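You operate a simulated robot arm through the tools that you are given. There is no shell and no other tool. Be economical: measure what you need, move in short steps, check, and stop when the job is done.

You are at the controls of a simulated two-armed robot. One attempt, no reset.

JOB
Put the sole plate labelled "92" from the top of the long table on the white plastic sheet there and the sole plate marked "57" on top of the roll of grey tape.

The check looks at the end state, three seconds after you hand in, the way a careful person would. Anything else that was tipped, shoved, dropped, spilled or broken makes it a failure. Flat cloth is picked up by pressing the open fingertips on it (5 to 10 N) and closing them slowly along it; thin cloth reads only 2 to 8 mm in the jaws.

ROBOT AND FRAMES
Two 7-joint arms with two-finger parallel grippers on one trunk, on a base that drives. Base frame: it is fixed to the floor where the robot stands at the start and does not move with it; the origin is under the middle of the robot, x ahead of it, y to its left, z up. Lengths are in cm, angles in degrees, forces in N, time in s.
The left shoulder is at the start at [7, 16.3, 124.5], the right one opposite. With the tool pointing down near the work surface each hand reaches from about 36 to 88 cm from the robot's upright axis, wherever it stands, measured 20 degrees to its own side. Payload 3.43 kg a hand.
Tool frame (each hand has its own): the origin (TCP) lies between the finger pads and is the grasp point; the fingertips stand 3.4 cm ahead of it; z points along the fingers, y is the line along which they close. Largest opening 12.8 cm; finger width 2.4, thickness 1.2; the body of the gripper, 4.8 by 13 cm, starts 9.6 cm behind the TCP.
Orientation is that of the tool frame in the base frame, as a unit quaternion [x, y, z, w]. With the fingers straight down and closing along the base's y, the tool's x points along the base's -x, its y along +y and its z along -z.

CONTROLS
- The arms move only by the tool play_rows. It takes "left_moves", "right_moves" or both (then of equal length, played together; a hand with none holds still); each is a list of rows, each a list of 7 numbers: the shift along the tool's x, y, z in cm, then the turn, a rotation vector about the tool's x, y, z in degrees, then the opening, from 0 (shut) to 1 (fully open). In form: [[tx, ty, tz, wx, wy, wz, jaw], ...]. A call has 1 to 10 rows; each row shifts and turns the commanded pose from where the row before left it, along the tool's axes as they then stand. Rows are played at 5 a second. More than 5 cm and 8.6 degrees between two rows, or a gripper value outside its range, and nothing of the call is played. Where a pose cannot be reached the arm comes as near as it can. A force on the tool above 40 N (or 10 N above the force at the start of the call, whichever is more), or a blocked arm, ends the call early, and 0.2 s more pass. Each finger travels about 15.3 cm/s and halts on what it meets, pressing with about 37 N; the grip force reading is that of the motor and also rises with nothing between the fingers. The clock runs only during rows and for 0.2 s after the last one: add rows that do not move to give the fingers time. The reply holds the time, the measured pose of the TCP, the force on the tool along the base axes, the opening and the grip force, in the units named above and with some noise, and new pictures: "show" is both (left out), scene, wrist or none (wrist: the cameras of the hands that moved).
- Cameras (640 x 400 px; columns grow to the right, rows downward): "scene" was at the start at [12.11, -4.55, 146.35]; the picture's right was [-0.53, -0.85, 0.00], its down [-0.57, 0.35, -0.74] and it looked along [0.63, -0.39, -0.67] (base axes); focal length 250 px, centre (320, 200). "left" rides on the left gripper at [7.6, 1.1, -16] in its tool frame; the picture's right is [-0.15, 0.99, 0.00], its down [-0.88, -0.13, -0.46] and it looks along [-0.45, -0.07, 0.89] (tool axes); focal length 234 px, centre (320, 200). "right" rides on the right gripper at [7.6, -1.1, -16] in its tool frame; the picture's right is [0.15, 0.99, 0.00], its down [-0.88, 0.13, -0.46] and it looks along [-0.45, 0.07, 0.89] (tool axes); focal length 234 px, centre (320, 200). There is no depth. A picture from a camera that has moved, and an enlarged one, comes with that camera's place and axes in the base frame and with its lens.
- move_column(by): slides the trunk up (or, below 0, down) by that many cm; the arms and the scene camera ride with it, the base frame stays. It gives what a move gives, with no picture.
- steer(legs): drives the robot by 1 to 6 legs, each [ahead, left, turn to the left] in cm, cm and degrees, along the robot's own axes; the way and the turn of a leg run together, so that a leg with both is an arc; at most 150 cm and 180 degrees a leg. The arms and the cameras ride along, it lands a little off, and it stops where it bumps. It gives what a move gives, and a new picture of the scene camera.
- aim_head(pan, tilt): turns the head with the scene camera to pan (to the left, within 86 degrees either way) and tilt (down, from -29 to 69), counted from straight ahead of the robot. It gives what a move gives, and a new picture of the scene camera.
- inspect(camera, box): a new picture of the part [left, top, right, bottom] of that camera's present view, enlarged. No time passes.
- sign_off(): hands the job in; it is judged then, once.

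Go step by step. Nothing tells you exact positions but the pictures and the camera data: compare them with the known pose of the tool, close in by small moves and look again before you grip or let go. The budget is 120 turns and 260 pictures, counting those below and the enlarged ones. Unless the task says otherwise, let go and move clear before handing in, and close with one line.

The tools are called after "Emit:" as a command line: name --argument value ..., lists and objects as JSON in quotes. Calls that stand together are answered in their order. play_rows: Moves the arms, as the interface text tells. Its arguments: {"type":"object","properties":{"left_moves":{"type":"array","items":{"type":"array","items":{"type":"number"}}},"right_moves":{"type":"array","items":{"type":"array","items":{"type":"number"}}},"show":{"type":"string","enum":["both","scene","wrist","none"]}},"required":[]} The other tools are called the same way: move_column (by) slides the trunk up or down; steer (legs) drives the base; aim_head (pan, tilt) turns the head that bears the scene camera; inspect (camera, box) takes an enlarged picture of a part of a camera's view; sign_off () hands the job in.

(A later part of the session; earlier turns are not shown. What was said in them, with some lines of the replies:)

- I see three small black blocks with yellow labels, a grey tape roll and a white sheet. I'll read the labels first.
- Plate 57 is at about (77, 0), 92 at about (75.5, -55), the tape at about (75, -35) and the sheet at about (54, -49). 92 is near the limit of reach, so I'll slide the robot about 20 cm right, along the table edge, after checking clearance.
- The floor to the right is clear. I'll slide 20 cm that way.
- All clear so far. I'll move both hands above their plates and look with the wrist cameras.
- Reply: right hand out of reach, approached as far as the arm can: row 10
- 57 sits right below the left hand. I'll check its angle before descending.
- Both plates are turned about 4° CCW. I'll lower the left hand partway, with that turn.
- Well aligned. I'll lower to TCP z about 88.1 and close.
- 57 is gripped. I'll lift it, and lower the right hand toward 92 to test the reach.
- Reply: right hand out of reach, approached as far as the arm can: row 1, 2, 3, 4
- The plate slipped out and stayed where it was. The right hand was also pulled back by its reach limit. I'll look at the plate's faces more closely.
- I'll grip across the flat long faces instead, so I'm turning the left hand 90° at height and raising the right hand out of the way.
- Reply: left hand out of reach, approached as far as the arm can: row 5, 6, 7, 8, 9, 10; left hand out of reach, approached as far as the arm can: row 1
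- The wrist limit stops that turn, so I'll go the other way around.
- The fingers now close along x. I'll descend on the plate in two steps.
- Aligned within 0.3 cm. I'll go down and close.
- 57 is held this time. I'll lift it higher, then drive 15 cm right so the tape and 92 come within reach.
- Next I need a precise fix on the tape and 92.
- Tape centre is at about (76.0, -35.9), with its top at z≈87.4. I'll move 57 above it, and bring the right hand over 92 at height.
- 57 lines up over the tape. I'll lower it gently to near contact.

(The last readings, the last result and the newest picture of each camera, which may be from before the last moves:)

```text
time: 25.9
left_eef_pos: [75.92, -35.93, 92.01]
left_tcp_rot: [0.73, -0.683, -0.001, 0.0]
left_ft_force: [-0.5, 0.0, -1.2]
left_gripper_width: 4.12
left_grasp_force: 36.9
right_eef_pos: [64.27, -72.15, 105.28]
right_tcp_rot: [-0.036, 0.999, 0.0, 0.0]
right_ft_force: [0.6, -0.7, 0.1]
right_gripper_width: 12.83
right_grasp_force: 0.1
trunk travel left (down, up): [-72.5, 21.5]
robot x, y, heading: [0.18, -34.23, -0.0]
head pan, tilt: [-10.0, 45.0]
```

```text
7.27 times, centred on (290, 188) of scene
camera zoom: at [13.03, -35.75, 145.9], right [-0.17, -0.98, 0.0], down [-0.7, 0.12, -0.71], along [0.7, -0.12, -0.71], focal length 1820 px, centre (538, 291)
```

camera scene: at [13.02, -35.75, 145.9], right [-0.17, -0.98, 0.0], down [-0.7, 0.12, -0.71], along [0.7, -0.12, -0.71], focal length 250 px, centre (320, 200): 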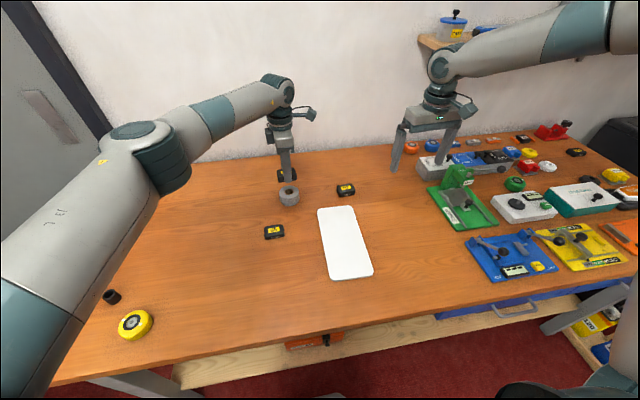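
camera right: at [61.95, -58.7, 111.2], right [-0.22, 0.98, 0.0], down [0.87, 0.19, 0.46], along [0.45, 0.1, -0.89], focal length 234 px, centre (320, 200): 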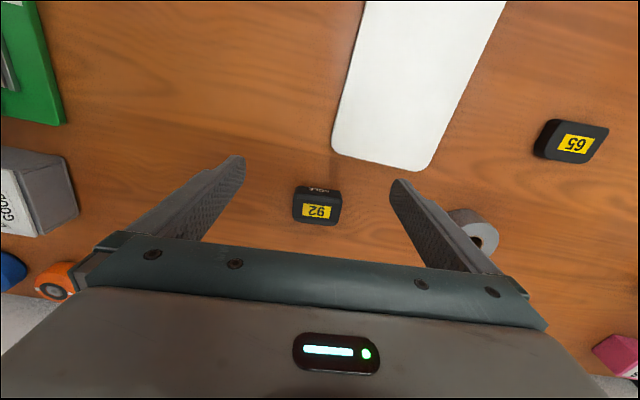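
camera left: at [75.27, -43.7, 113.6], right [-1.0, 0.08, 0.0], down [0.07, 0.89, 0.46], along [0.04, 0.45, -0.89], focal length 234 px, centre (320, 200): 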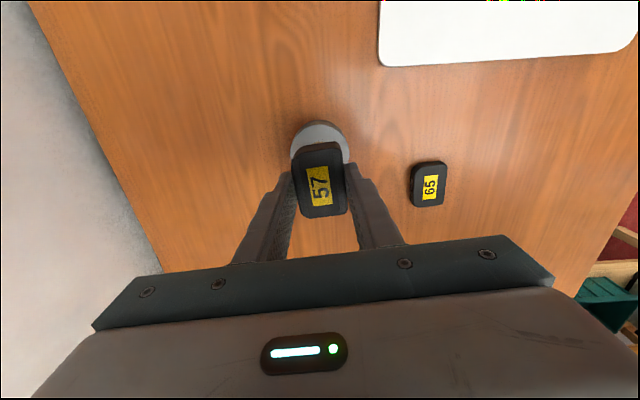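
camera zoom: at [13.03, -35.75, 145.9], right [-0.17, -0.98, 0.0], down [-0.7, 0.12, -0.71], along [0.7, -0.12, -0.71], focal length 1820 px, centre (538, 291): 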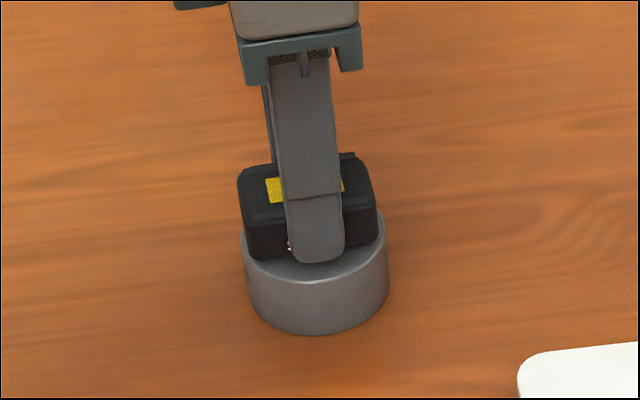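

Emit:
play_rows --left_moves '[[0, 0, 0.25, 0, 0, 0, 0], [0, 0, 0.25, 0, 0, 0, 0], [0, 0, 0.15, 0, 0, 0, 0], [0, 0, 0, 0, 0, 0, 0]]' --show "none"

```text
time: 26.9
left_eef_pos: [76.01, -35.88, 91.33]
left_tcp_rot: [0.731, -0.683, -0.001, 0.0]
left_ft_force: [0.2, -0.4, -0.7]
left_gripper_width: 4.1
left_grasp_force: 37.8
right_eef_pos: [64.28, -72.1, 105.39]
right_tcp_rot: [-0.036, 0.999, 0.001, 0.0]
right_ft_force: [-0.4, 0.0, -0.7]
right_gripper_width: 12.78
right_grasp_force: 0.1
trunk travel left (down, up): [-72.5, 21.5]
robot x, y, heading: [0.17, -34.25, -0.1]
head pan, tilt: [-10.0, 45.0]
```

No contact yet (force about zero), so I'll continue in small steps.

Emit:
play_rows --left_moves '[[0, 0, 0.15, 0, 0, 0, 0], [0, 0, 0.15, 0, 0, 0, 0], [0, 0, 0, 0, 0, 0, 0]]' --show "none"

Emit:
inspect --camera "scene" --box '[260, 160, 320, 215]'

```text
time: 27.7
left_eef_pos: [75.92, -35.95, 91.38]
left_tcp_rot: [0.731, -0.682, 0.001, -0.002]
left_ft_force: [3.3, -0.7, 15.6]
left_gripper_width: 4.13
left_grasp_force: 37.5
right_eef_pos: [64.23, -72.14, 105.37]
right_tcp_rot: [-0.036, 0.999, 0.0, 0.001]
right_ft_force: [0.6, 0.0, 0.9]
right_gripper_width: 12.82
right_grasp_force: 0.1
trunk travel left (down, up): [-72.5, 21.5]
robot x, y, heading: [-0.29, -34.55, -0.0]
head pan, tilt: [-10.0, 45.0]
```

```text
7.27 times, centred on (290, 188) of scene
camera zoom: at [12.86, -35.73, 145.93], right [-0.17, -0.98, 0.0], down [-0.7, 0.12, -0.71], along [0.7, -0.12, -0.71], focal length 1820 px, centre (538, 291)
```

zoom: 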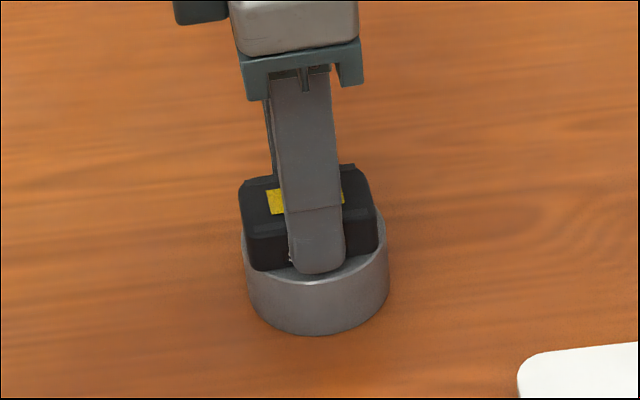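

Contact. I'll back off slightly, release, and rise straight up.

Emit:
play_rows --left_moves '[[0, 0, -0.15, 0, 0, 0, 0], [0, 0, 0, 0, 0, 0, 0.28], [0, 0, 0, 0, 0, 0, 0.35], [0, 0, 0, 0, 0, 0, 0.45], [0, 0, 0, 0, 0, 0, 0.55], [0, 0, 0, 0, 0, 0, 0.6]]' --show "wrist"

Emit:
inspect --camera "scene" --box '[260, 160, 320, 215]'

```text
time: 29.1
left_eef_pos: [75.96, -36.04, 91.22]
left_tcp_rot: [0.731, -0.683, -0.001, 0.0]
left_ft_force: [0.2, 0.1, 0.0]
left_gripper_width: 7.67
left_grasp_force: 0.1
right_eef_pos: [64.26, -72.14, 105.4]
right_tcp_rot: [-0.036, 0.999, -0.001, 0.0]
right_ft_force: [0.1, 0.4, -0.6]
right_gripper_width: 12.78
right_grasp_force: 0.1
trunk travel left (down, up): [-72.5, 21.5]
robot x, y, heading: [0.02, -34.32, -0.1]
head pan, tilt: [-10.0, 45.0]
camera left: at [75.2, -43.7, 107.18], right [-1.0, 0.08, 0.0], down [0.07, 0.89, 0.46], along [0.04, 0.45, -0.89], focal length 234 px, centre (320, 200)
```

left: 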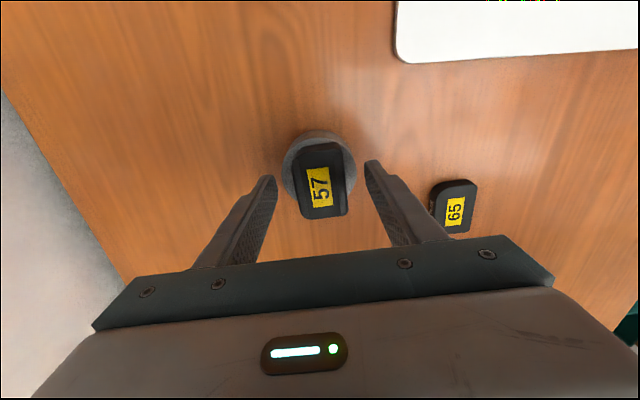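

```text
7.27 times, centred on (290, 188) of scene
camera zoom: at [13.02, -35.74, 145.9], right [-0.17, -0.98, 0.0], down [-0.7, 0.12, -0.71], along [0.7, -0.12, -0.71], focal length 1820 px, centre (538, 291)
```

zoom: 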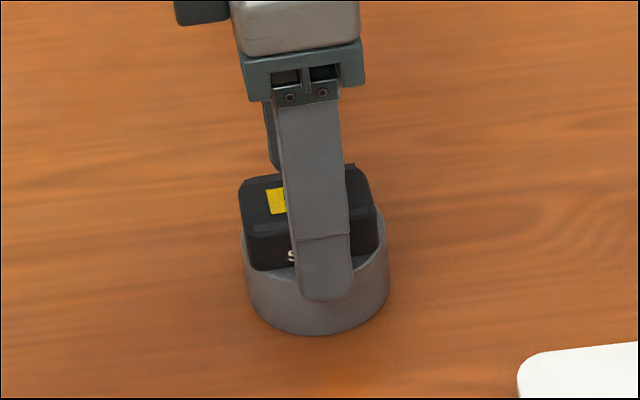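

57 rests on the tape. I'll lift the left hand up and away to the left.

Emit:
play_rows --left_moves '[[0, 0, -2, 0, 0, 0, 0.6], [0, 0, -3, 0, 0, 0, 0.6], [0, 0, -3, 0, 0, 0, 0.6], [0, 0, -4, 0, 0, 0, 0.6], [-3, 0, -2, 0, 0, 0, 0.6], [-4, 1, 0, 0, 0, 0, 0.6], [-4, 1, 0, 0, 0, 0, 0.6], [-4, 1, 0, 0, 0, 0, 0.6]]' --show "scene"

Emit:
inspect --camera "scene" --box '[250, 160, 370, 235]'

```text
time: 30.9
left_eef_pos: [72.14, -21.0, 105.52]
left_tcp_rot: [0.731, -0.683, 0.0, 0.001]
left_ft_force: [0.7, 0.3, 0.6]
left_gripper_width: 7.67
left_grasp_force: 0.0
right_eef_pos: [64.16, -71.87, 105.47]
right_tcp_rot: [-0.035, 0.999, -0.001, -0.001]
right_ft_force: [0.3, 0.3, -0.6]
right_gripper_width: 12.78
right_grasp_force: 0.1
trunk travel left (down, up): [-72.5, 21.5]
robot x, y, heading: [-0.11, -34.18, 0.0]
head pan, tilt: [-10.0, 45.0]
camera scene: at [12.97, -35.49, 145.91], right [-0.17, -0.98, 0.0], down [-0.7, 0.12, -0.71], along [0.7, -0.12, -0.71], focal length 250 px, centre (320, 200)
```

scene: 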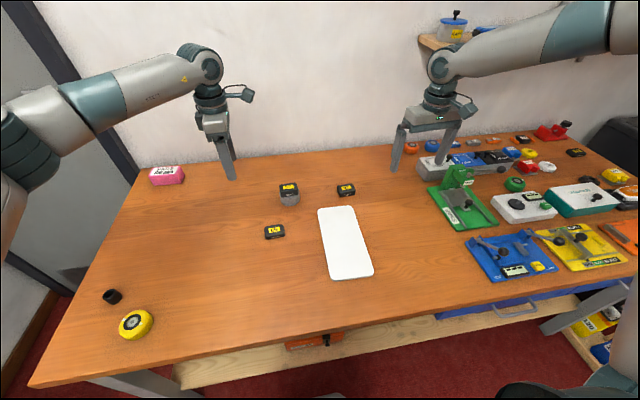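

```text
5.33 times, centred on (310, 198) of scene
camera zoom: at [12.97, -35.49, 145.91], right [-0.17, -0.98, 0.0], down [-0.7, 0.12, -0.71], along [0.7, -0.12, -0.71], focal length 1335 px, centre (373, 213)
```

zoom: 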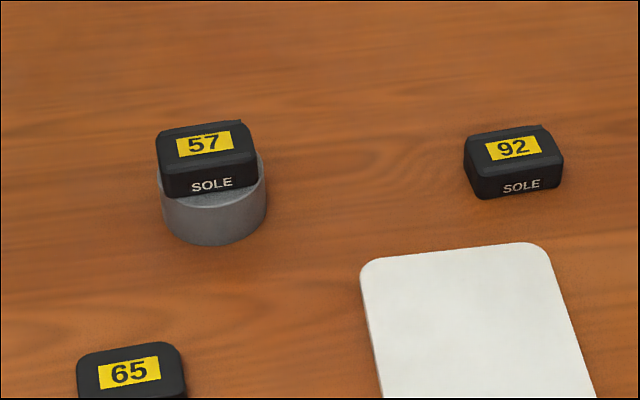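

57 sits well. Now I'll turn the right hand 90° so it grips across 92's long faces.

Emit:
play_rows --right_moves '[[0, 0, 0, 0, 0, 8.5, 0.6], [0, 0, 0, 0, 0, 8.5, 0.6], [0, 0, 0, 0, 0, 8.5, 0.6], [0, 0, 0, 0, 0, 8.5, 0.6], [0, 0, 0, 0, 0, 8.5, 0.6], [0, 0, 0, 0, 0, 8.5, 0.6], [0, 0, 0, 0, 0, 8.5, 0.6], [0, 0, 0, 0, 0, 8.5, 0.6], [0, 0, 0, 0, 0, 8.5, 0.6], [0, 0, 0, 0, 0, 8.5, 0.6]]' --show "none"

Emit:
play_rows --right_moves '[[0, 0, 0, 0, 0, 5, 0.6], [0, 0, 0, 0, 0, 0, 0.6]]' --show "none"

```text
time: 33.1
left_eef_pos: [72.19, -21.1, 105.55]
left_tcp_rot: [0.731, -0.683, -0.001, 0.0]
left_ft_force: [-0.8, 0.2, 0.3]
left_gripper_width: 7.69
left_grasp_force: 0.0
right_eef_pos: [64.19, -72.16, 105.32]
right_tcp_rot: [0.65, 0.76, -0.001, 0.0]
right_ft_force: [0.2, -0.2, 0.1]
right_gripper_width: 7.68
right_grasp_force: 0.1
trunk travel left (down, up): [-72.5, 21.5]
robot x, y, heading: [0.26, -33.91, 0.3]
head pan, tilt: [-10.0, 45.0]
```

```text
time: 33.7
left_eef_pos: [72.16, -21.21, 105.51]
left_tcp_rot: [0.731, -0.682, 0.0, 0.0]
left_ft_force: [0.1, 0.2, 0.4]
left_gripper_width: 7.69
left_grasp_force: 0.0
right_eef_pos: [64.11, -72.17, 105.25]
right_tcp_rot: [0.682, 0.731, 0.001, 0.0]
right_ft_force: [-0.9, -0.8, 0.1]
right_gripper_width: 7.67
right_grasp_force: 0.1
trunk travel left (down, up): [-72.5, 21.5]
robot x, y, heading: [-0.02, -34.31, 0.2]
head pan, tilt: [-10.0, 45.0]
```

Emit:
play_rows --right_moves '[[2.54, 2.1, 0, 0, 0, 0, 0.6], [2.54, 2.1, 0, 0, 0, 0, 0.6], [2.54, 2.1, 0, 0, 0, 0, 0.6], [2.54, 2.1, 0, 0, 0, 0, 0.6], [2.54, 2.1, 0, 0, 0, 0, 0.6], [2.54, 2.1, 0, 0, 0, 0, 0.6], [0, 0, 3, 0, 0, 0, 0.6], [0, 0, 3, 0, 0, 0, 0.6], [0, 0, 2, 0, 0, 0, 0.6], [0, 0, 0, 0, 0, 0, 0.6]]'

```text
time: 35.9
left_eef_pos: [72.09, -21.22, 105.5]
left_tcp_rot: [0.731, -0.682, 0.0, -0.001]
left_ft_force: [-0.2, -0.2, 0.6]
left_gripper_width: 7.69
left_grasp_force: 0.1
right_eef_pos: [67.48, -62.25, 99.72]
right_tcp_rot: [0.681, 0.732, 0.001, 0.0]
right_ft_force: [1.0, 0.4, -0.3]
right_gripper_width: 7.69
right_grasp_force: 0.1
right hand out of reach, approached as far as the arm can: row 4, 5, 6, 7, 8, 9
trunk travel left (down, up): [-72.5, 21.5]
robot x, y, heading: [0.43, -34.17, -0.1]
head pan, tilt: [-10.0, 45.0]
camera scene: at [13.02, -35.73, 145.9], right [-0.17, -0.98, 0.0], down [-0.7, 0.12, -0.71], along [0.7, -0.12, -0.71], focal length 250 px, centre (320, 200)
camera right: at [65.74, -54.8, 115.64], right [0.98, 0.22, 0.0], down [0.19, -0.87, 0.46], along [0.1, -0.44, -0.89], focal length 234 px, centre (320, 200)
```

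scene: 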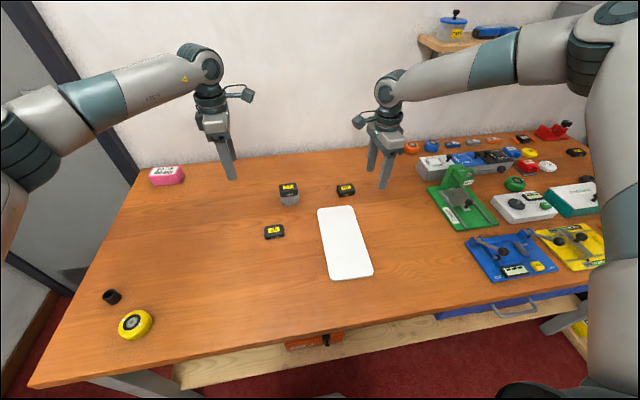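
right: 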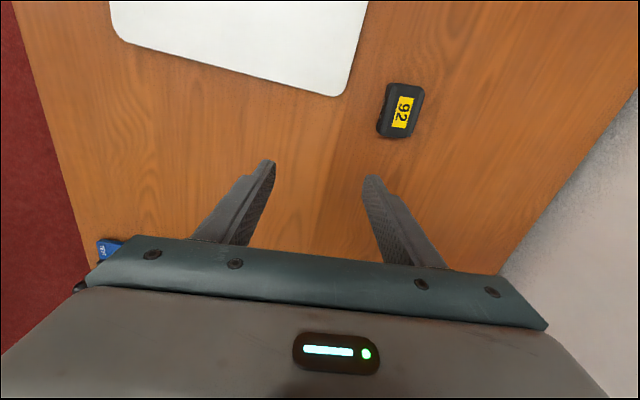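

The right arm's posture can't reach that far, but the left arm already holds a good grip orientation. I'll tuck the right hand up and back, then drive 18 cm right and use the left hand for 92.

Emit:
play_rows --right_moves '[[0, -2.5, -1.5, 0, 0, 0, 0.6], [0, -2.5, -1.5, 0, 0, 0, 0.6], [0, -2.5, -1.5, 0, 0, 0, 0.6], [0, -2.5, -1.5, 0, 0, 0, 0.6], [0, -2.5, -1.5, 0, 0, 0, 0.6], [0, -2.5, -1.5, 0, 0, 0, 0.6], [0, -2.5, -1.5, 0, 0, 0, 0.6], [0, -2.5, -1.5, 0, 0, 0, 0.6]]' --show "scene"

Emit:
aim_head --pan -45 --tilt 45

```text
time: 37.7
left_eef_pos: [72.03, -21.11, 105.51]
left_tcp_rot: [0.731, -0.683, -0.001, -0.001]
left_ft_force: [0.9, 0.2, 0.4]
left_gripper_width: 7.7
left_grasp_force: 0.1
right_eef_pos: [47.24, -63.8, 111.88]
right_tcp_rot: [0.681, 0.732, 0.001, 0.001]
right_ft_force: [0.4, 0.1, 0.4]
right_gripper_width: 7.68
right_grasp_force: 0.1
trunk travel left (down, up): [-72.5, 21.5]
robot x, y, heading: [-0.21, -34.45, -0.1]
head pan, tilt: [-10.0, 45.0]
camera scene: at [12.84, -35.71, 145.91], right [-0.17, -0.98, 0.0], down [-0.7, 0.12, -0.71], along [0.7, -0.12, -0.71], focal length 250 px, centre (320, 200)
```

scene: 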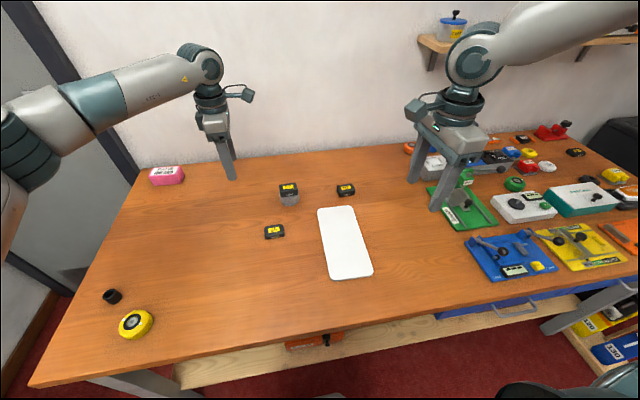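

```text
time: 38.7
left_eef_pos: [72.19, -21.16, 105.5]
left_tcp_rot: [0.731, -0.682, 0.0, 0.0]
left_ft_force: [0.3, -1.1, 0.5]
left_gripper_width: 7.69
left_grasp_force: 0.0
right_eef_pos: [47.44, -63.75, 111.75]
right_tcp_rot: [0.681, 0.732, -0.001, 0.0]
right_ft_force: [-0.1, 0.2, 0.4]
right_gripper_width: 7.68
right_grasp_force: 0.0
trunk travel left (down, up): [-72.5, 21.5]
robot x, y, heading: [-0.01, -34.14, -0.1]
head pan, tilt: [-45.0, 45.0]
camera scene: at [10.74, -40.06, 145.9], right [-0.71, -0.71, 0.0], down [-0.5, 0.5, -0.71], along [0.5, -0.5, -0.71], focal length 250 px, centre (320, 200)
```

scene: 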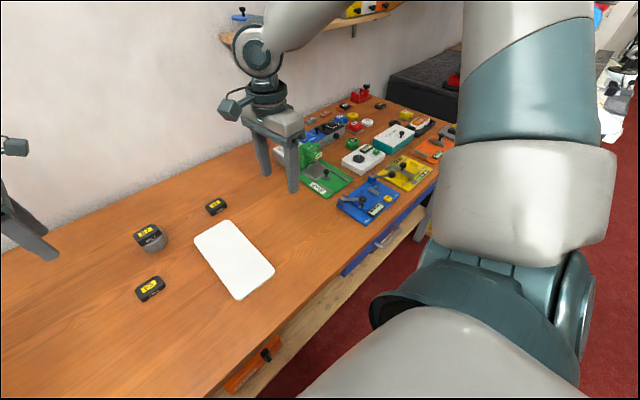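

The floor is clear on the right. I'll drive 18 cm and aim the head back at the work.

Emit:
steer --legs '[[0, -18, 0]]'

Emit:
aim_head --pan -2 --tilt 45

Emit:
inspect --camera "scene" --box '[250, 160, 370, 235]'

```text
time: 40.2
left_eef_pos: [72.17, -38.83, 105.38]
left_tcp_rot: [0.732, -0.681, 0.001, 0.001]
left_ft_force: [0.5, -0.6, 0.3]
left_gripper_width: 7.65
left_grasp_force: 0.1
right_eef_pos: [47.53, -81.43, 111.82]
right_tcp_rot: [0.681, 0.732, 0.0, 0.001]
right_ft_force: [0.3, 0.3, 0.4]
right_gripper_width: 7.67
right_grasp_force: 0.1
trunk travel left (down, up): [-72.5, 21.5]
robot x, y, heading: [-0.09, -52.26, 0.2]
head pan, tilt: [-45.0, 45.0]
camera scene: at [10.8, -57.74, 145.91], right [-0.71, -0.71, 0.0], down [-0.5, 0.5, -0.71], along [0.5, -0.5, -0.71], focal length 250 px, centre (320, 200)
```

scene: 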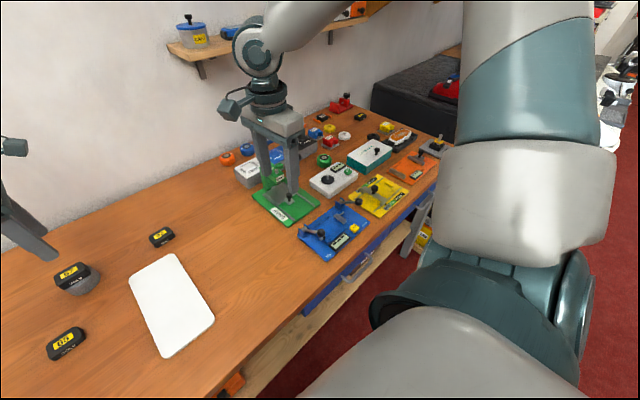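

```text
time: 41.3
left_eef_pos: [72.11, -38.83, 105.39]
left_tcp_rot: [0.732, -0.681, 0.001, 0.0]
left_ft_force: [0.7, -0.4, 0.4]
left_gripper_width: 7.7
left_grasp_force: 0.0
right_eef_pos: [47.51, -81.61, 111.74]
right_tcp_rot: [0.681, 0.732, 0.0, 0.0]
right_ft_force: [-0.1, 0.1, 0.1]
right_gripper_width: 7.68
right_grasp_force: 0.1
trunk travel left (down, up): [-72.5, 21.5]
robot x, y, heading: [0.05, -51.88, 0.0]
head pan, tilt: [-2.0, 45.0]
camera scene: at [13.16, -52.42, 145.9], right [-0.03, -1.0, 0.0], down [-0.71, 0.02, -0.71], along [0.71, -0.02, -0.71], focal length 250 px, centre (320, 200)
```

scene: 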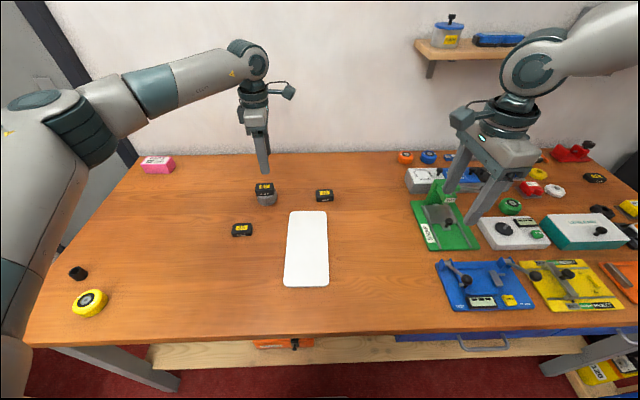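

```text
5.33 times, centred on (310, 198) of scene
camera zoom: at [13.16, -52.42, 145.9], right [-0.03, -1.0, 0.0], down [-0.71, 0.02, -0.71], along [0.71, -0.02, -0.71], focal length 1335 px, centre (373, 213)
```

zoom: 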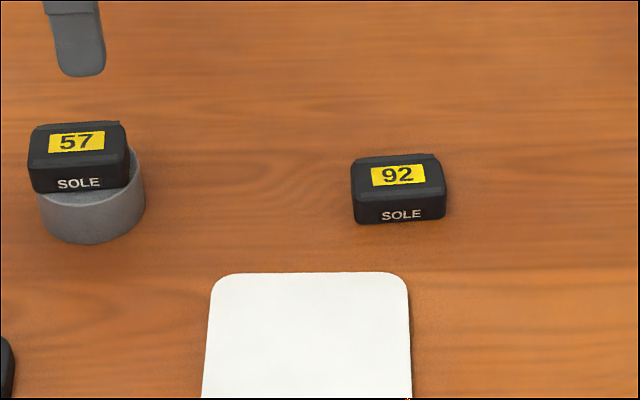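

The left hand moves over 92 at about (75.7, -56).

Emit:
play_rows --left_moves '[[2.89, -0.4, 0, 0, 0, 0, 0.6], [2.89, -0.4, 0, 0, 0, 0, 0.6], [2.89, -0.4, 0, 0, 0, 0, 0.6], [2.89, -0.4, 0, 0, 0, 0, 0.6], [2.89, -0.4, 0, 0, 0, 0, 0.6], [2.89, -0.4, 0, 0, 0, 0, 0.6], [0, 0, 3, 0, 0, 0, 0.6], [0, 0, 3, 0, 0, 0, 0.6], [0, 0, 3, 0, 0, 0, 0.6], [0, 0, 0, 0, 0, 0, 0.6]]'

Emit:
inspect --camera "left" --box '[260, 120, 380, 220]'

```text
time: 43.5
left_eef_pos: [75.71, -55.77, 96.47]
left_tcp_rot: [0.732, -0.682, -0.001, 0.0]
left_ft_force: [-0.1, -0.6, 0.0]
left_gripper_width: 7.66
left_grasp_force: 0.0
right_eef_pos: [47.44, -81.64, 111.77]
right_tcp_rot: [0.681, 0.732, 0.0, 0.001]
right_ft_force: [0.5, 0.3, 0.0]
right_gripper_width: 7.67
right_grasp_force: 0.0
trunk travel left (down, up): [-72.5, 21.5]
robot x, y, heading: [0.29, -51.74, -0.0]
head pan, tilt: [-2.0, 45.0]
camera scene: at [13.14, -52.41, 145.9], right [-0.03, -1.0, 0.0], down [-0.71, 0.02, -0.71], along [0.71, -0.02, -0.71], focal length 250 px, centre (320, 200)
camera left: at [75.12, -63.54, 112.39], right [-1.0, 0.08, 0.0], down [0.07, 0.89, 0.46], along [0.03, 0.45, -0.89], focal length 234 px, centre (320, 200)
```

scene: 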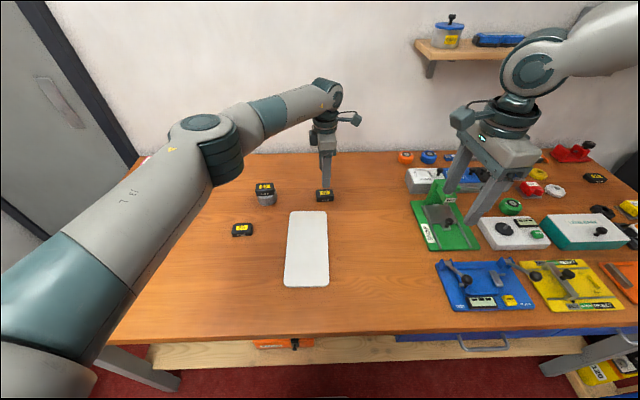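
left: 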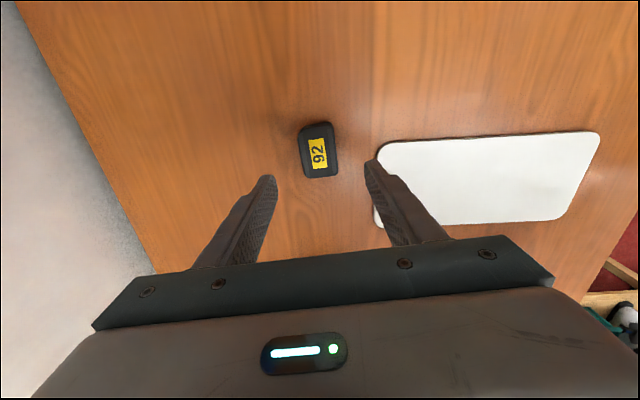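

```text
4.00 times, centred on (320, 170) of left
camera zoom: at [75.12, -63.54, 112.39], right [-1.0, 0.08, 0.0], down [0.07, 0.89, 0.46], along [0.03, 0.45, -0.89], focal length 937 px, centre (320, 320)
```

zoom: 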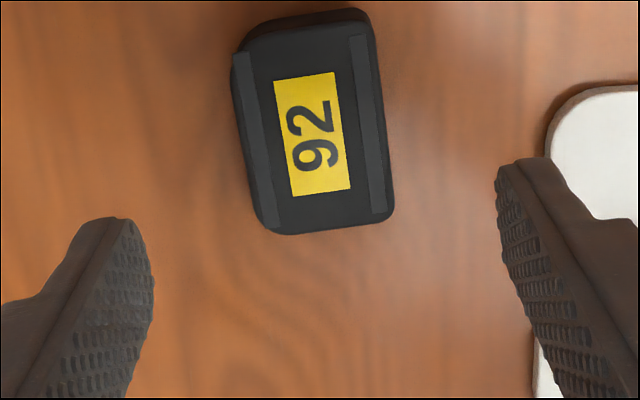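

Small correction of 0.5 cm toward -y and 2° of turn, then descend.

Emit:
play_rows --left_moves '[[0.5, 0, 2, 0, 0, 2, 0.53], [0, 0, 3, 0, 0, 0, 0.53], [0, 0, 1, 0, 0, 0, 0.53], [0, 0, 0, 0, 0, 0, 0.53]]' --show "wrist"

Emit:
inspect --camera "scene" --box '[280, 150, 370, 220]'

```text
time: 44.5
left_eef_pos: [75.73, -56.44, 90.56]
left_tcp_rot: [0.72, -0.694, 0.0, 0.0]
left_ft_force: [0.4, 0.0, -0.6]
left_gripper_width: 6.78
left_grasp_force: 0.1
right_eef_pos: [47.53, -81.61, 111.77]
right_tcp_rot: [0.681, 0.733, 0.0, 0.001]
right_ft_force: [0.3, 0.7, 1.0]
right_gripper_width: 7.71
right_grasp_force: 0.1
trunk travel left (down, up): [-72.5, 21.5]
robot x, y, heading: [0.15, -52.24, 0.3]
head pan, tilt: [-2.0, 45.0]
camera left: at [74.77, -64.18, 106.49], right [-0.99, 0.11, 0.0], down [0.1, 0.88, 0.46], along [0.05, 0.45, -0.89], focal length 234 px, centre (320, 200)
```

left: 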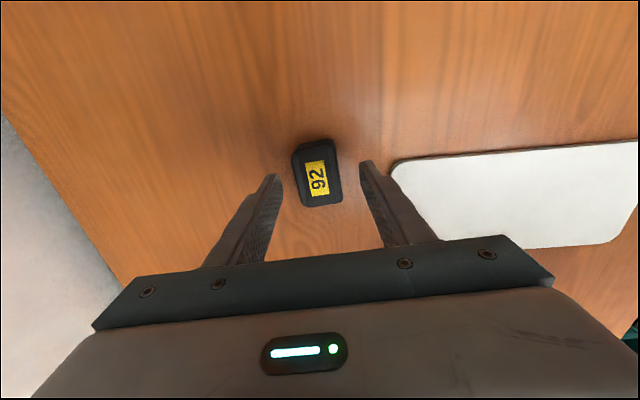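

```text
5.71 times, centred on (325, 185) of scene
camera zoom: at [13.16, -52.47, 145.9], right [-0.03, -1.0, 0.0], down [-0.71, 0.02, -0.71], along [0.71, -0.02, -0.71], focal length 1430 px, centre (291, 286)
```

zoom: 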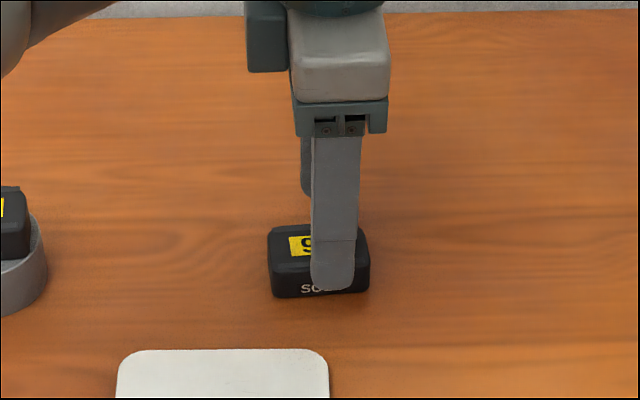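

Emit:
play_rows --left_moves '[[-0.4, -0.12, 1.5, 0, 0, 0, 0.53], [0, 0, 1.3, 0, 0, 0, 0.53], [0, 0, 0, 0, 0, 0, 0.53], [0, 0, 0, 0, 0, 0, 0.42], [0, 0, 0, 0, 0, 0, 0.3], [0, 0, 0, 0, 0, 0, 0.1], [0, 0, 0, 0, 0, 0, 0], [0, 0, 0, 0, 0, 0, 0]]' --show "none"

Emit:
play_rows --left_moves '[[0, 0, -0.5, 0, 0, 0, 0], [0, 0, -0.5, 0, 0, 0, 0], [0, 0, -1, 0, 0, 0, 0], [0, 0, -1, 0, 0, 0, 0], [0, 0, -2, 0, 0, 0, 0], [0, 0, -2, 0, 0, 0, 0], [0, 0, 0, 0, 0, 0, 0]]'

Emit:
inspect --camera "scene" --box '[270, 150, 370, 300]'

```text
time: 46.3
left_eef_pos: [75.77, -56.02, 87.74]
left_tcp_rot: [0.72, -0.694, 0.0, 0.0]
left_ft_force: [0.1, 0.7, 0.4]
left_gripper_width: 4.12
left_grasp_force: 36.9
right_eef_pos: [47.42, -81.6, 111.84]
right_tcp_rot: [0.681, 0.733, 0.0, 0.001]
right_ft_force: [0.2, -0.4, -0.4]
right_gripper_width: 7.69
right_grasp_force: 0.1
trunk travel left (down, up): [-72.5, 21.5]
robot x, y, heading: [0.11, -51.96, -0.1]
head pan, tilt: [-2.0, 45.0]
```

```text
time: 47.9
left_eef_pos: [75.97, -56.25, 94.69]
left_tcp_rot: [0.72, -0.694, 0.0, 0.001]
left_ft_force: [0.1, 0.3, -0.3]
left_gripper_width: 4.09
left_grasp_force: 37.3
right_eef_pos: [47.6, -81.62, 111.76]
right_tcp_rot: [0.681, 0.732, 0.0, 0.0]
right_ft_force: [0.7, 0.1, 0.1]
right_gripper_width: 7.69
right_grasp_force: 0.2
trunk travel left (down, up): [-72.5, 21.5]
robot x, y, heading: [-0.12, -52.25, 0.3]
head pan, tilt: [-2.0, 45.0]
camera scene: at [13.2, -52.47, 145.89], right [-0.03, -1.0, 0.0], down [-0.71, 0.02, -0.71], along [0.71, -0.02, -0.71], focal length 250 px, centre (320, 200)
camera left: at [74.98, -63.81, 110.61], right [-0.99, 0.11, 0.0], down [0.1, 0.88, 0.46], along [0.05, 0.45, -0.89], focal length 234 px, centre (320, 200)
```

scene: 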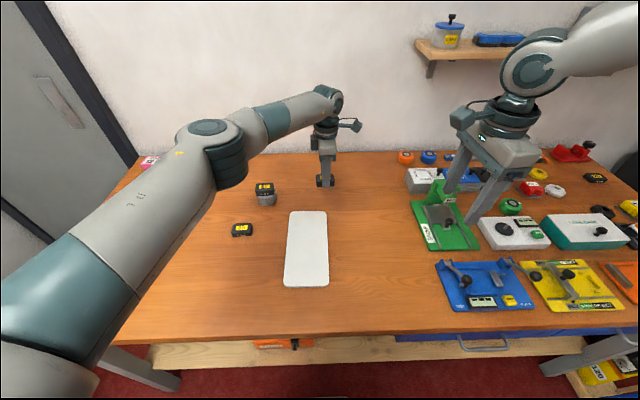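
left: 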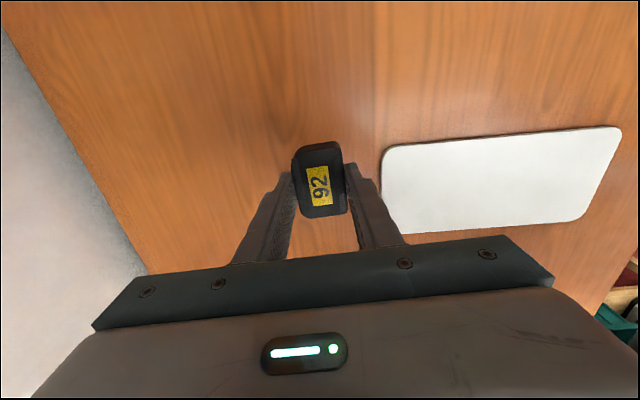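

```text
2.67 times, centred on (320, 225) of scene
camera zoom: at [13.2, -52.47, 145.89], right [-0.03, -1.0, 0.0], down [-0.71, 0.02, -0.71], along [0.71, -0.02, -0.71], focal length 668 px, centre (320, 133)
```

zoom: 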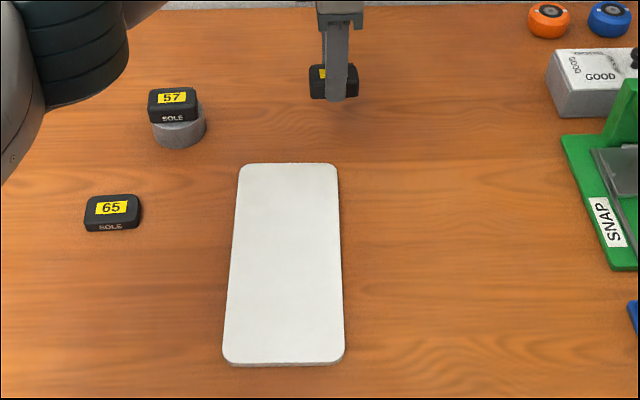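

92 is held. I'll carry it over the middle of the sheet, at about (57, -50).

Emit:
play_rows --left_moves '[[-1.09, 3.12, -0.5, 0, 0, 0, 0], [-1.09, 3.12, 0, 0, 0, 0, 0], [-1.09, 3.12, 0, 0, 0, 0, 0], [-1.09, 3.12, 0, 0, 0, 0, 0], [-1.09, 3.12, 0, 0, 0, 0, 0], [-1.09, 3.12, 0, 0, 0, 0, 0], [0, 0, 0, 0, 0, 0, 0]]'

Emit:
inspect --camera "scene" --box '[210, 150, 370, 300]'

```text
time: 49.5
left_eef_pos: [57.05, -50.33, 95.12]
left_tcp_rot: [0.719, -0.694, 0.0, 0.0]
left_ft_force: [0.8, 0.3, -0.8]
left_gripper_width: 4.11
left_grasp_force: 37.1
right_eef_pos: [47.56, -81.71, 111.69]
right_tcp_rot: [0.68, 0.733, 0.0, 0.0]
right_ft_force: [-0.3, -0.1, 0.3]
right_gripper_width: 7.68
right_grasp_force: 0.0
trunk travel left (down, up): [-72.5, 21.5]
robot x, y, heading: [0.18, -52.1, 0.2]
head pan, tilt: [-2.0, 45.0]
camera scene: at [13.2, -52.49, 145.89], right [-0.03, -1.0, 0.0], down [-0.71, 0.02, -0.71], along [0.71, -0.02, -0.71], focal length 250 px, centre (320, 200)
camera left: at [56.05, -58.0, 111.02], right [-0.99, 0.11, 0.0], down [0.1, 0.88, 0.46], along [0.05, 0.45, -0.89], focal length 234 px, centre (320, 200)
```

scene: 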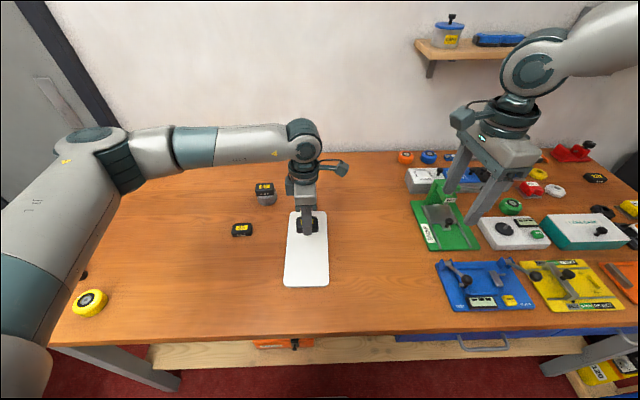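
left: 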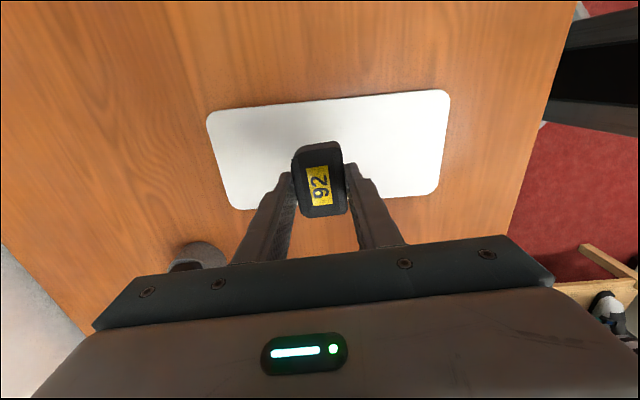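

```text
2.67 times, centred on (290, 225) of scene
camera zoom: at [13.2, -52.49, 145.89], right [-0.03, -1.0, 0.0], down [-0.71, 0.02, -0.71], along [0.71, -0.02, -0.71], focal length 668 px, centre (400, 133)
```

zoom: 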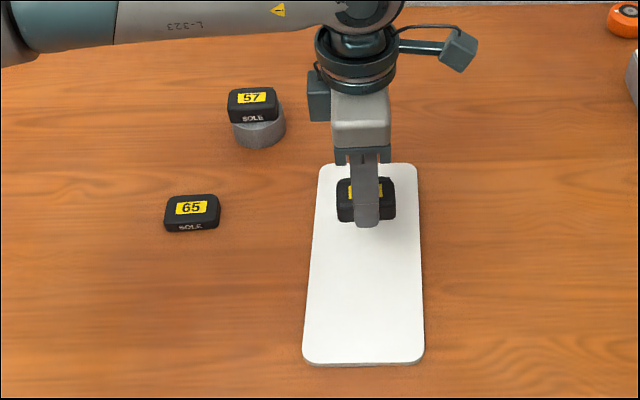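

92 is centred across the sheet. I'll lower it.

Emit:
play_rows --left_moves '[[0, 0, 2.5, 0, 0, 0, 0], [0, 0, 2, 0, 0, 0, 0], [0, 0, 1.1, 0, 0, 0, 0], [0, 0, 0.3, 0, 0, 0, 0], [0, 0, 0, 0, 0, 0, 0]]' --show "none"

Emit:
play_rows --left_moves '[[0, 0, 0.15, 0, 0, 0, 0], [0, 0, 0.15, 0, 0, 0, 0], [0, 0, 0, 0, 0, 0, 0]]' --show "none"

```text
time: 50.7
left_eef_pos: [56.92, -50.25, 89.16]
left_tcp_rot: [0.72, -0.694, 0.0, 0.001]
left_ft_force: [0.4, 0.1, -0.4]
left_gripper_width: 4.1
left_grasp_force: 37.3
right_eef_pos: [47.46, -81.55, 111.78]
right_tcp_rot: [0.681, 0.732, 0.0, 0.001]
right_ft_force: [0.3, 0.2, 0.1]
right_gripper_width: 7.69
right_grasp_force: 0.0
trunk travel left (down, up): [-72.5, 21.5]
robot x, y, heading: [0.24, -51.99, -0.0]
head pan, tilt: [-2.0, 45.0]
```

```text
time: 51.5
left_eef_pos: [56.96, -50.25, 88.88]
left_tcp_rot: [0.72, -0.694, 0.0, 0.0]
left_ft_force: [0.2, 0.5, -0.7]
left_gripper_width: 4.08
left_grasp_force: 36.9
right_eef_pos: [47.55, -81.64, 111.72]
right_tcp_rot: [0.681, 0.732, 0.0, 0.0]
right_ft_force: [0.3, 0.9, 0.0]
right_gripper_width: 7.67
right_grasp_force: 0.0
trunk travel left (down, up): [-72.5, 21.5]
robot x, y, heading: [0.1, -51.83, 0.0]
head pan, tilt: [-2.0, 45.0]
```

Emit:
play_rows --left_moves '[[0, 0, 0.15, 0, 0, 0, 0], [0, 0, 0.15, 0, 0, 0, 0], [0, 0, 0, 0, 0, 0, 0]]' --show "none"

Emit:
inspect --camera "scene" --box '[270, 195, 350, 255]'

```text
time: 52.3
left_eef_pos: [56.98, -50.35, 88.61]
left_tcp_rot: [0.72, -0.694, 0.0, 0.001]
left_ft_force: [1.1, -0.1, 2.9]
left_gripper_width: 4.11
left_grasp_force: 36.7
right_eef_pos: [47.42, -81.51, 111.82]
right_tcp_rot: [0.681, 0.733, 0.0, 0.0]
right_ft_force: [0.0, -0.3, 0.1]
right_gripper_width: 7.69
right_grasp_force: 0.0
trunk travel left (down, up): [-72.5, 21.5]
robot x, y, heading: [-0.1, -52.1, 0.1]
head pan, tilt: [-2.0, 45.0]
```

```text
6.67 times, centred on (310, 225) of scene
camera zoom: at [13.13, -52.45, 145.91], right [-0.03, -1.0, 0.0], down [-0.71, 0.02, -0.71], along [0.71, -0.02, -0.71], focal length 1669 px, centre (387, 33)
```

zoom: 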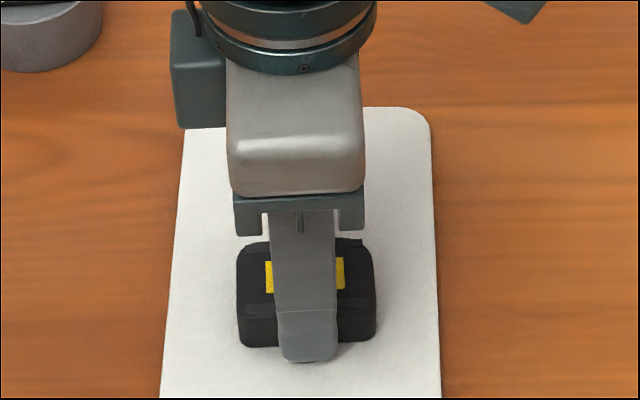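

Light contact at 2.9 N, so 92 is on the sheet. I'll release it and rise straight up.

Emit:
play_rows --left_moves '[[0, 0, 0, 0, 0, 0, 0.28], [0, 0, 0, 0, 0, 0, 0.35], [0, 0, 0, 0, 0, 0, 0.45], [0, 0, 0, 0, 0, 0, 0.6], [0, 0, 0, 0, 0, 0, 0.6], [0, 0, -2, 0, 0, 0, 0.6], [0, 0, -3, 0, 0, 0, 0.6], [0, 0, -4, 0, 0, 0, 0.6], [0, 0, -4, 0, 0, 0, 0.6], [0, 0, -2, 0, 0, 0, 0.6]]' --show "wrist"

Emit:
play_rows --left_moves '[[-2, 0, -3, 0, 0, 0, 0.6], [-4, 0, -2, 0, 0, 0, 0.6], [-4, 0, 0, 0, 0, 0, 0.6], [-4, 0, 0, 0, 0, 0, 0.6], [0, 0, 0, 0, 0, 0, 0.6]]' --show "scene"

Emit:
inspect --camera "scene" --box '[210, 165, 350, 300]'

```text
time: 54.5
left_eef_pos: [56.91, -50.28, 103.59]
left_tcp_rot: [0.72, -0.694, 0.0, 0.0]
left_ft_force: [0.7, -0.6, 0.2]
left_gripper_width: 7.67
left_grasp_force: 0.2
right_eef_pos: [47.49, -81.68, 111.87]
right_tcp_rot: [0.681, 0.732, 0.0, 0.0]
right_ft_force: [-0.3, 1.2, 0.8]
right_gripper_width: 7.7
right_grasp_force: 0.1
trunk travel left (down, up): [-72.5, 21.5]
robot x, y, heading: [-0.05, -51.9, 0.0]
head pan, tilt: [-2.0, 45.0]
camera left: at [55.93, -57.96, 119.67], right [-0.99, 0.11, 0.0], down [0.1, 0.88, 0.46], along [0.05, 0.45, -0.89], focal length 234 px, centre (320, 200)
```

left: 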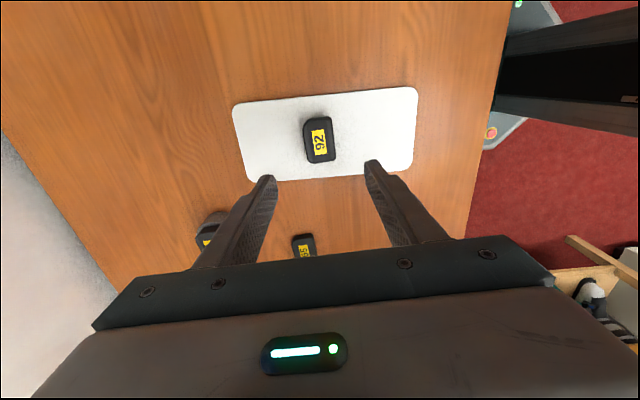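

```text
time: 55.7
left_eef_pos: [56.47, -36.23, 108.56]
left_tcp_rot: [0.719, -0.695, 0.0, 0.0]
left_ft_force: [0.7, -0.3, -0.4]
left_gripper_width: 7.69
left_grasp_force: 0.1
right_eef_pos: [47.52, -81.74, 111.65]
right_tcp_rot: [0.681, 0.733, 0.0, 0.001]
right_ft_force: [0.7, 0.2, 0.3]
right_gripper_width: 7.69
right_grasp_force: 0.0
trunk travel left (down, up): [-72.5, 21.5]
robot x, y, heading: [0.01, -52.86, 0.2]
head pan, tilt: [-2.0, 45.0]
camera scene: at [13.18, -52.56, 145.89], right [-0.03, -1.0, 0.0], down [-0.71, 0.02, -0.71], along [0.71, -0.02, -0.71], focal length 250 px, centre (320, 200)
```

scene: 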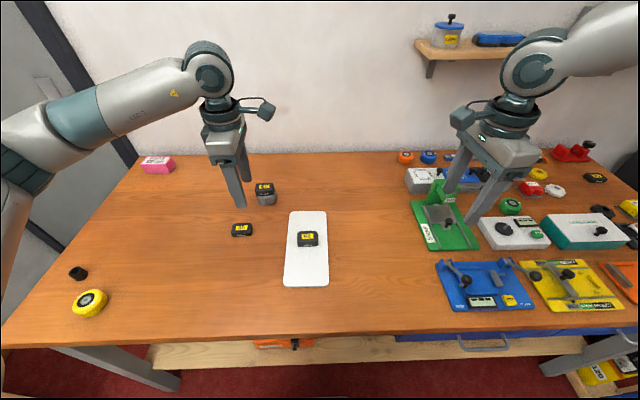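

```text
2.96 times, centred on (280, 232) of scene
camera zoom: at [13.18, -52.56, 145.89], right [-0.03, -1.0, 0.0], down [-0.71, 0.02, -0.71], along [0.71, -0.02, -0.71], focal length 742 px, centre (438, 104)
```

zoom: 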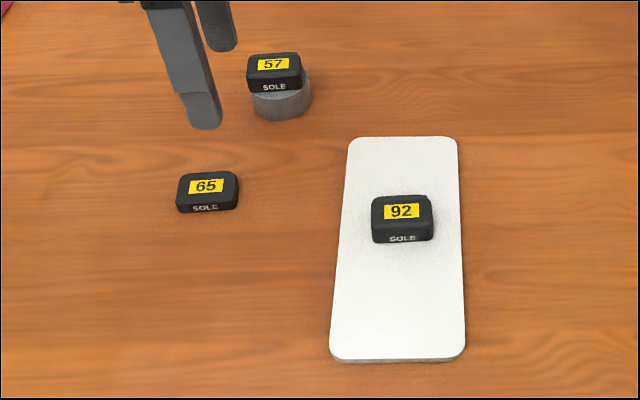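

Both are placed. Before handing in I'll check the other black, yellow-labelled item at the right end.

Emit:
inspect --camera "scene" --box '[540, 140, 640, 220]'

```text
5.00 times, centred on (590, 180) of scene
camera zoom: at [13.18, -52.56, 145.89], right [-0.03, -1.0, 0.0], down [-0.71, 0.02, -0.71], along [0.71, -0.02, -0.71], focal length 1252 px, centre (-1030, 300)
```

zoom: 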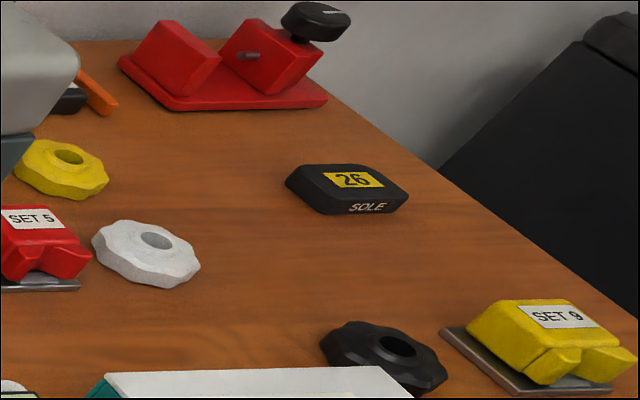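

That one is labelled 26, so the plates I moved were the right ones. 92 is on the white sheet, 57 is on the tape roll, and both hands are clear.

Emit:
sign_off

```text
The job is handed in.
```

Sole plate 92 is on the white plastic sheet and sole plate 57 is on top of the grey tape roll; both hands are clear, nothing else was moved that I could see, and the job is handed in.
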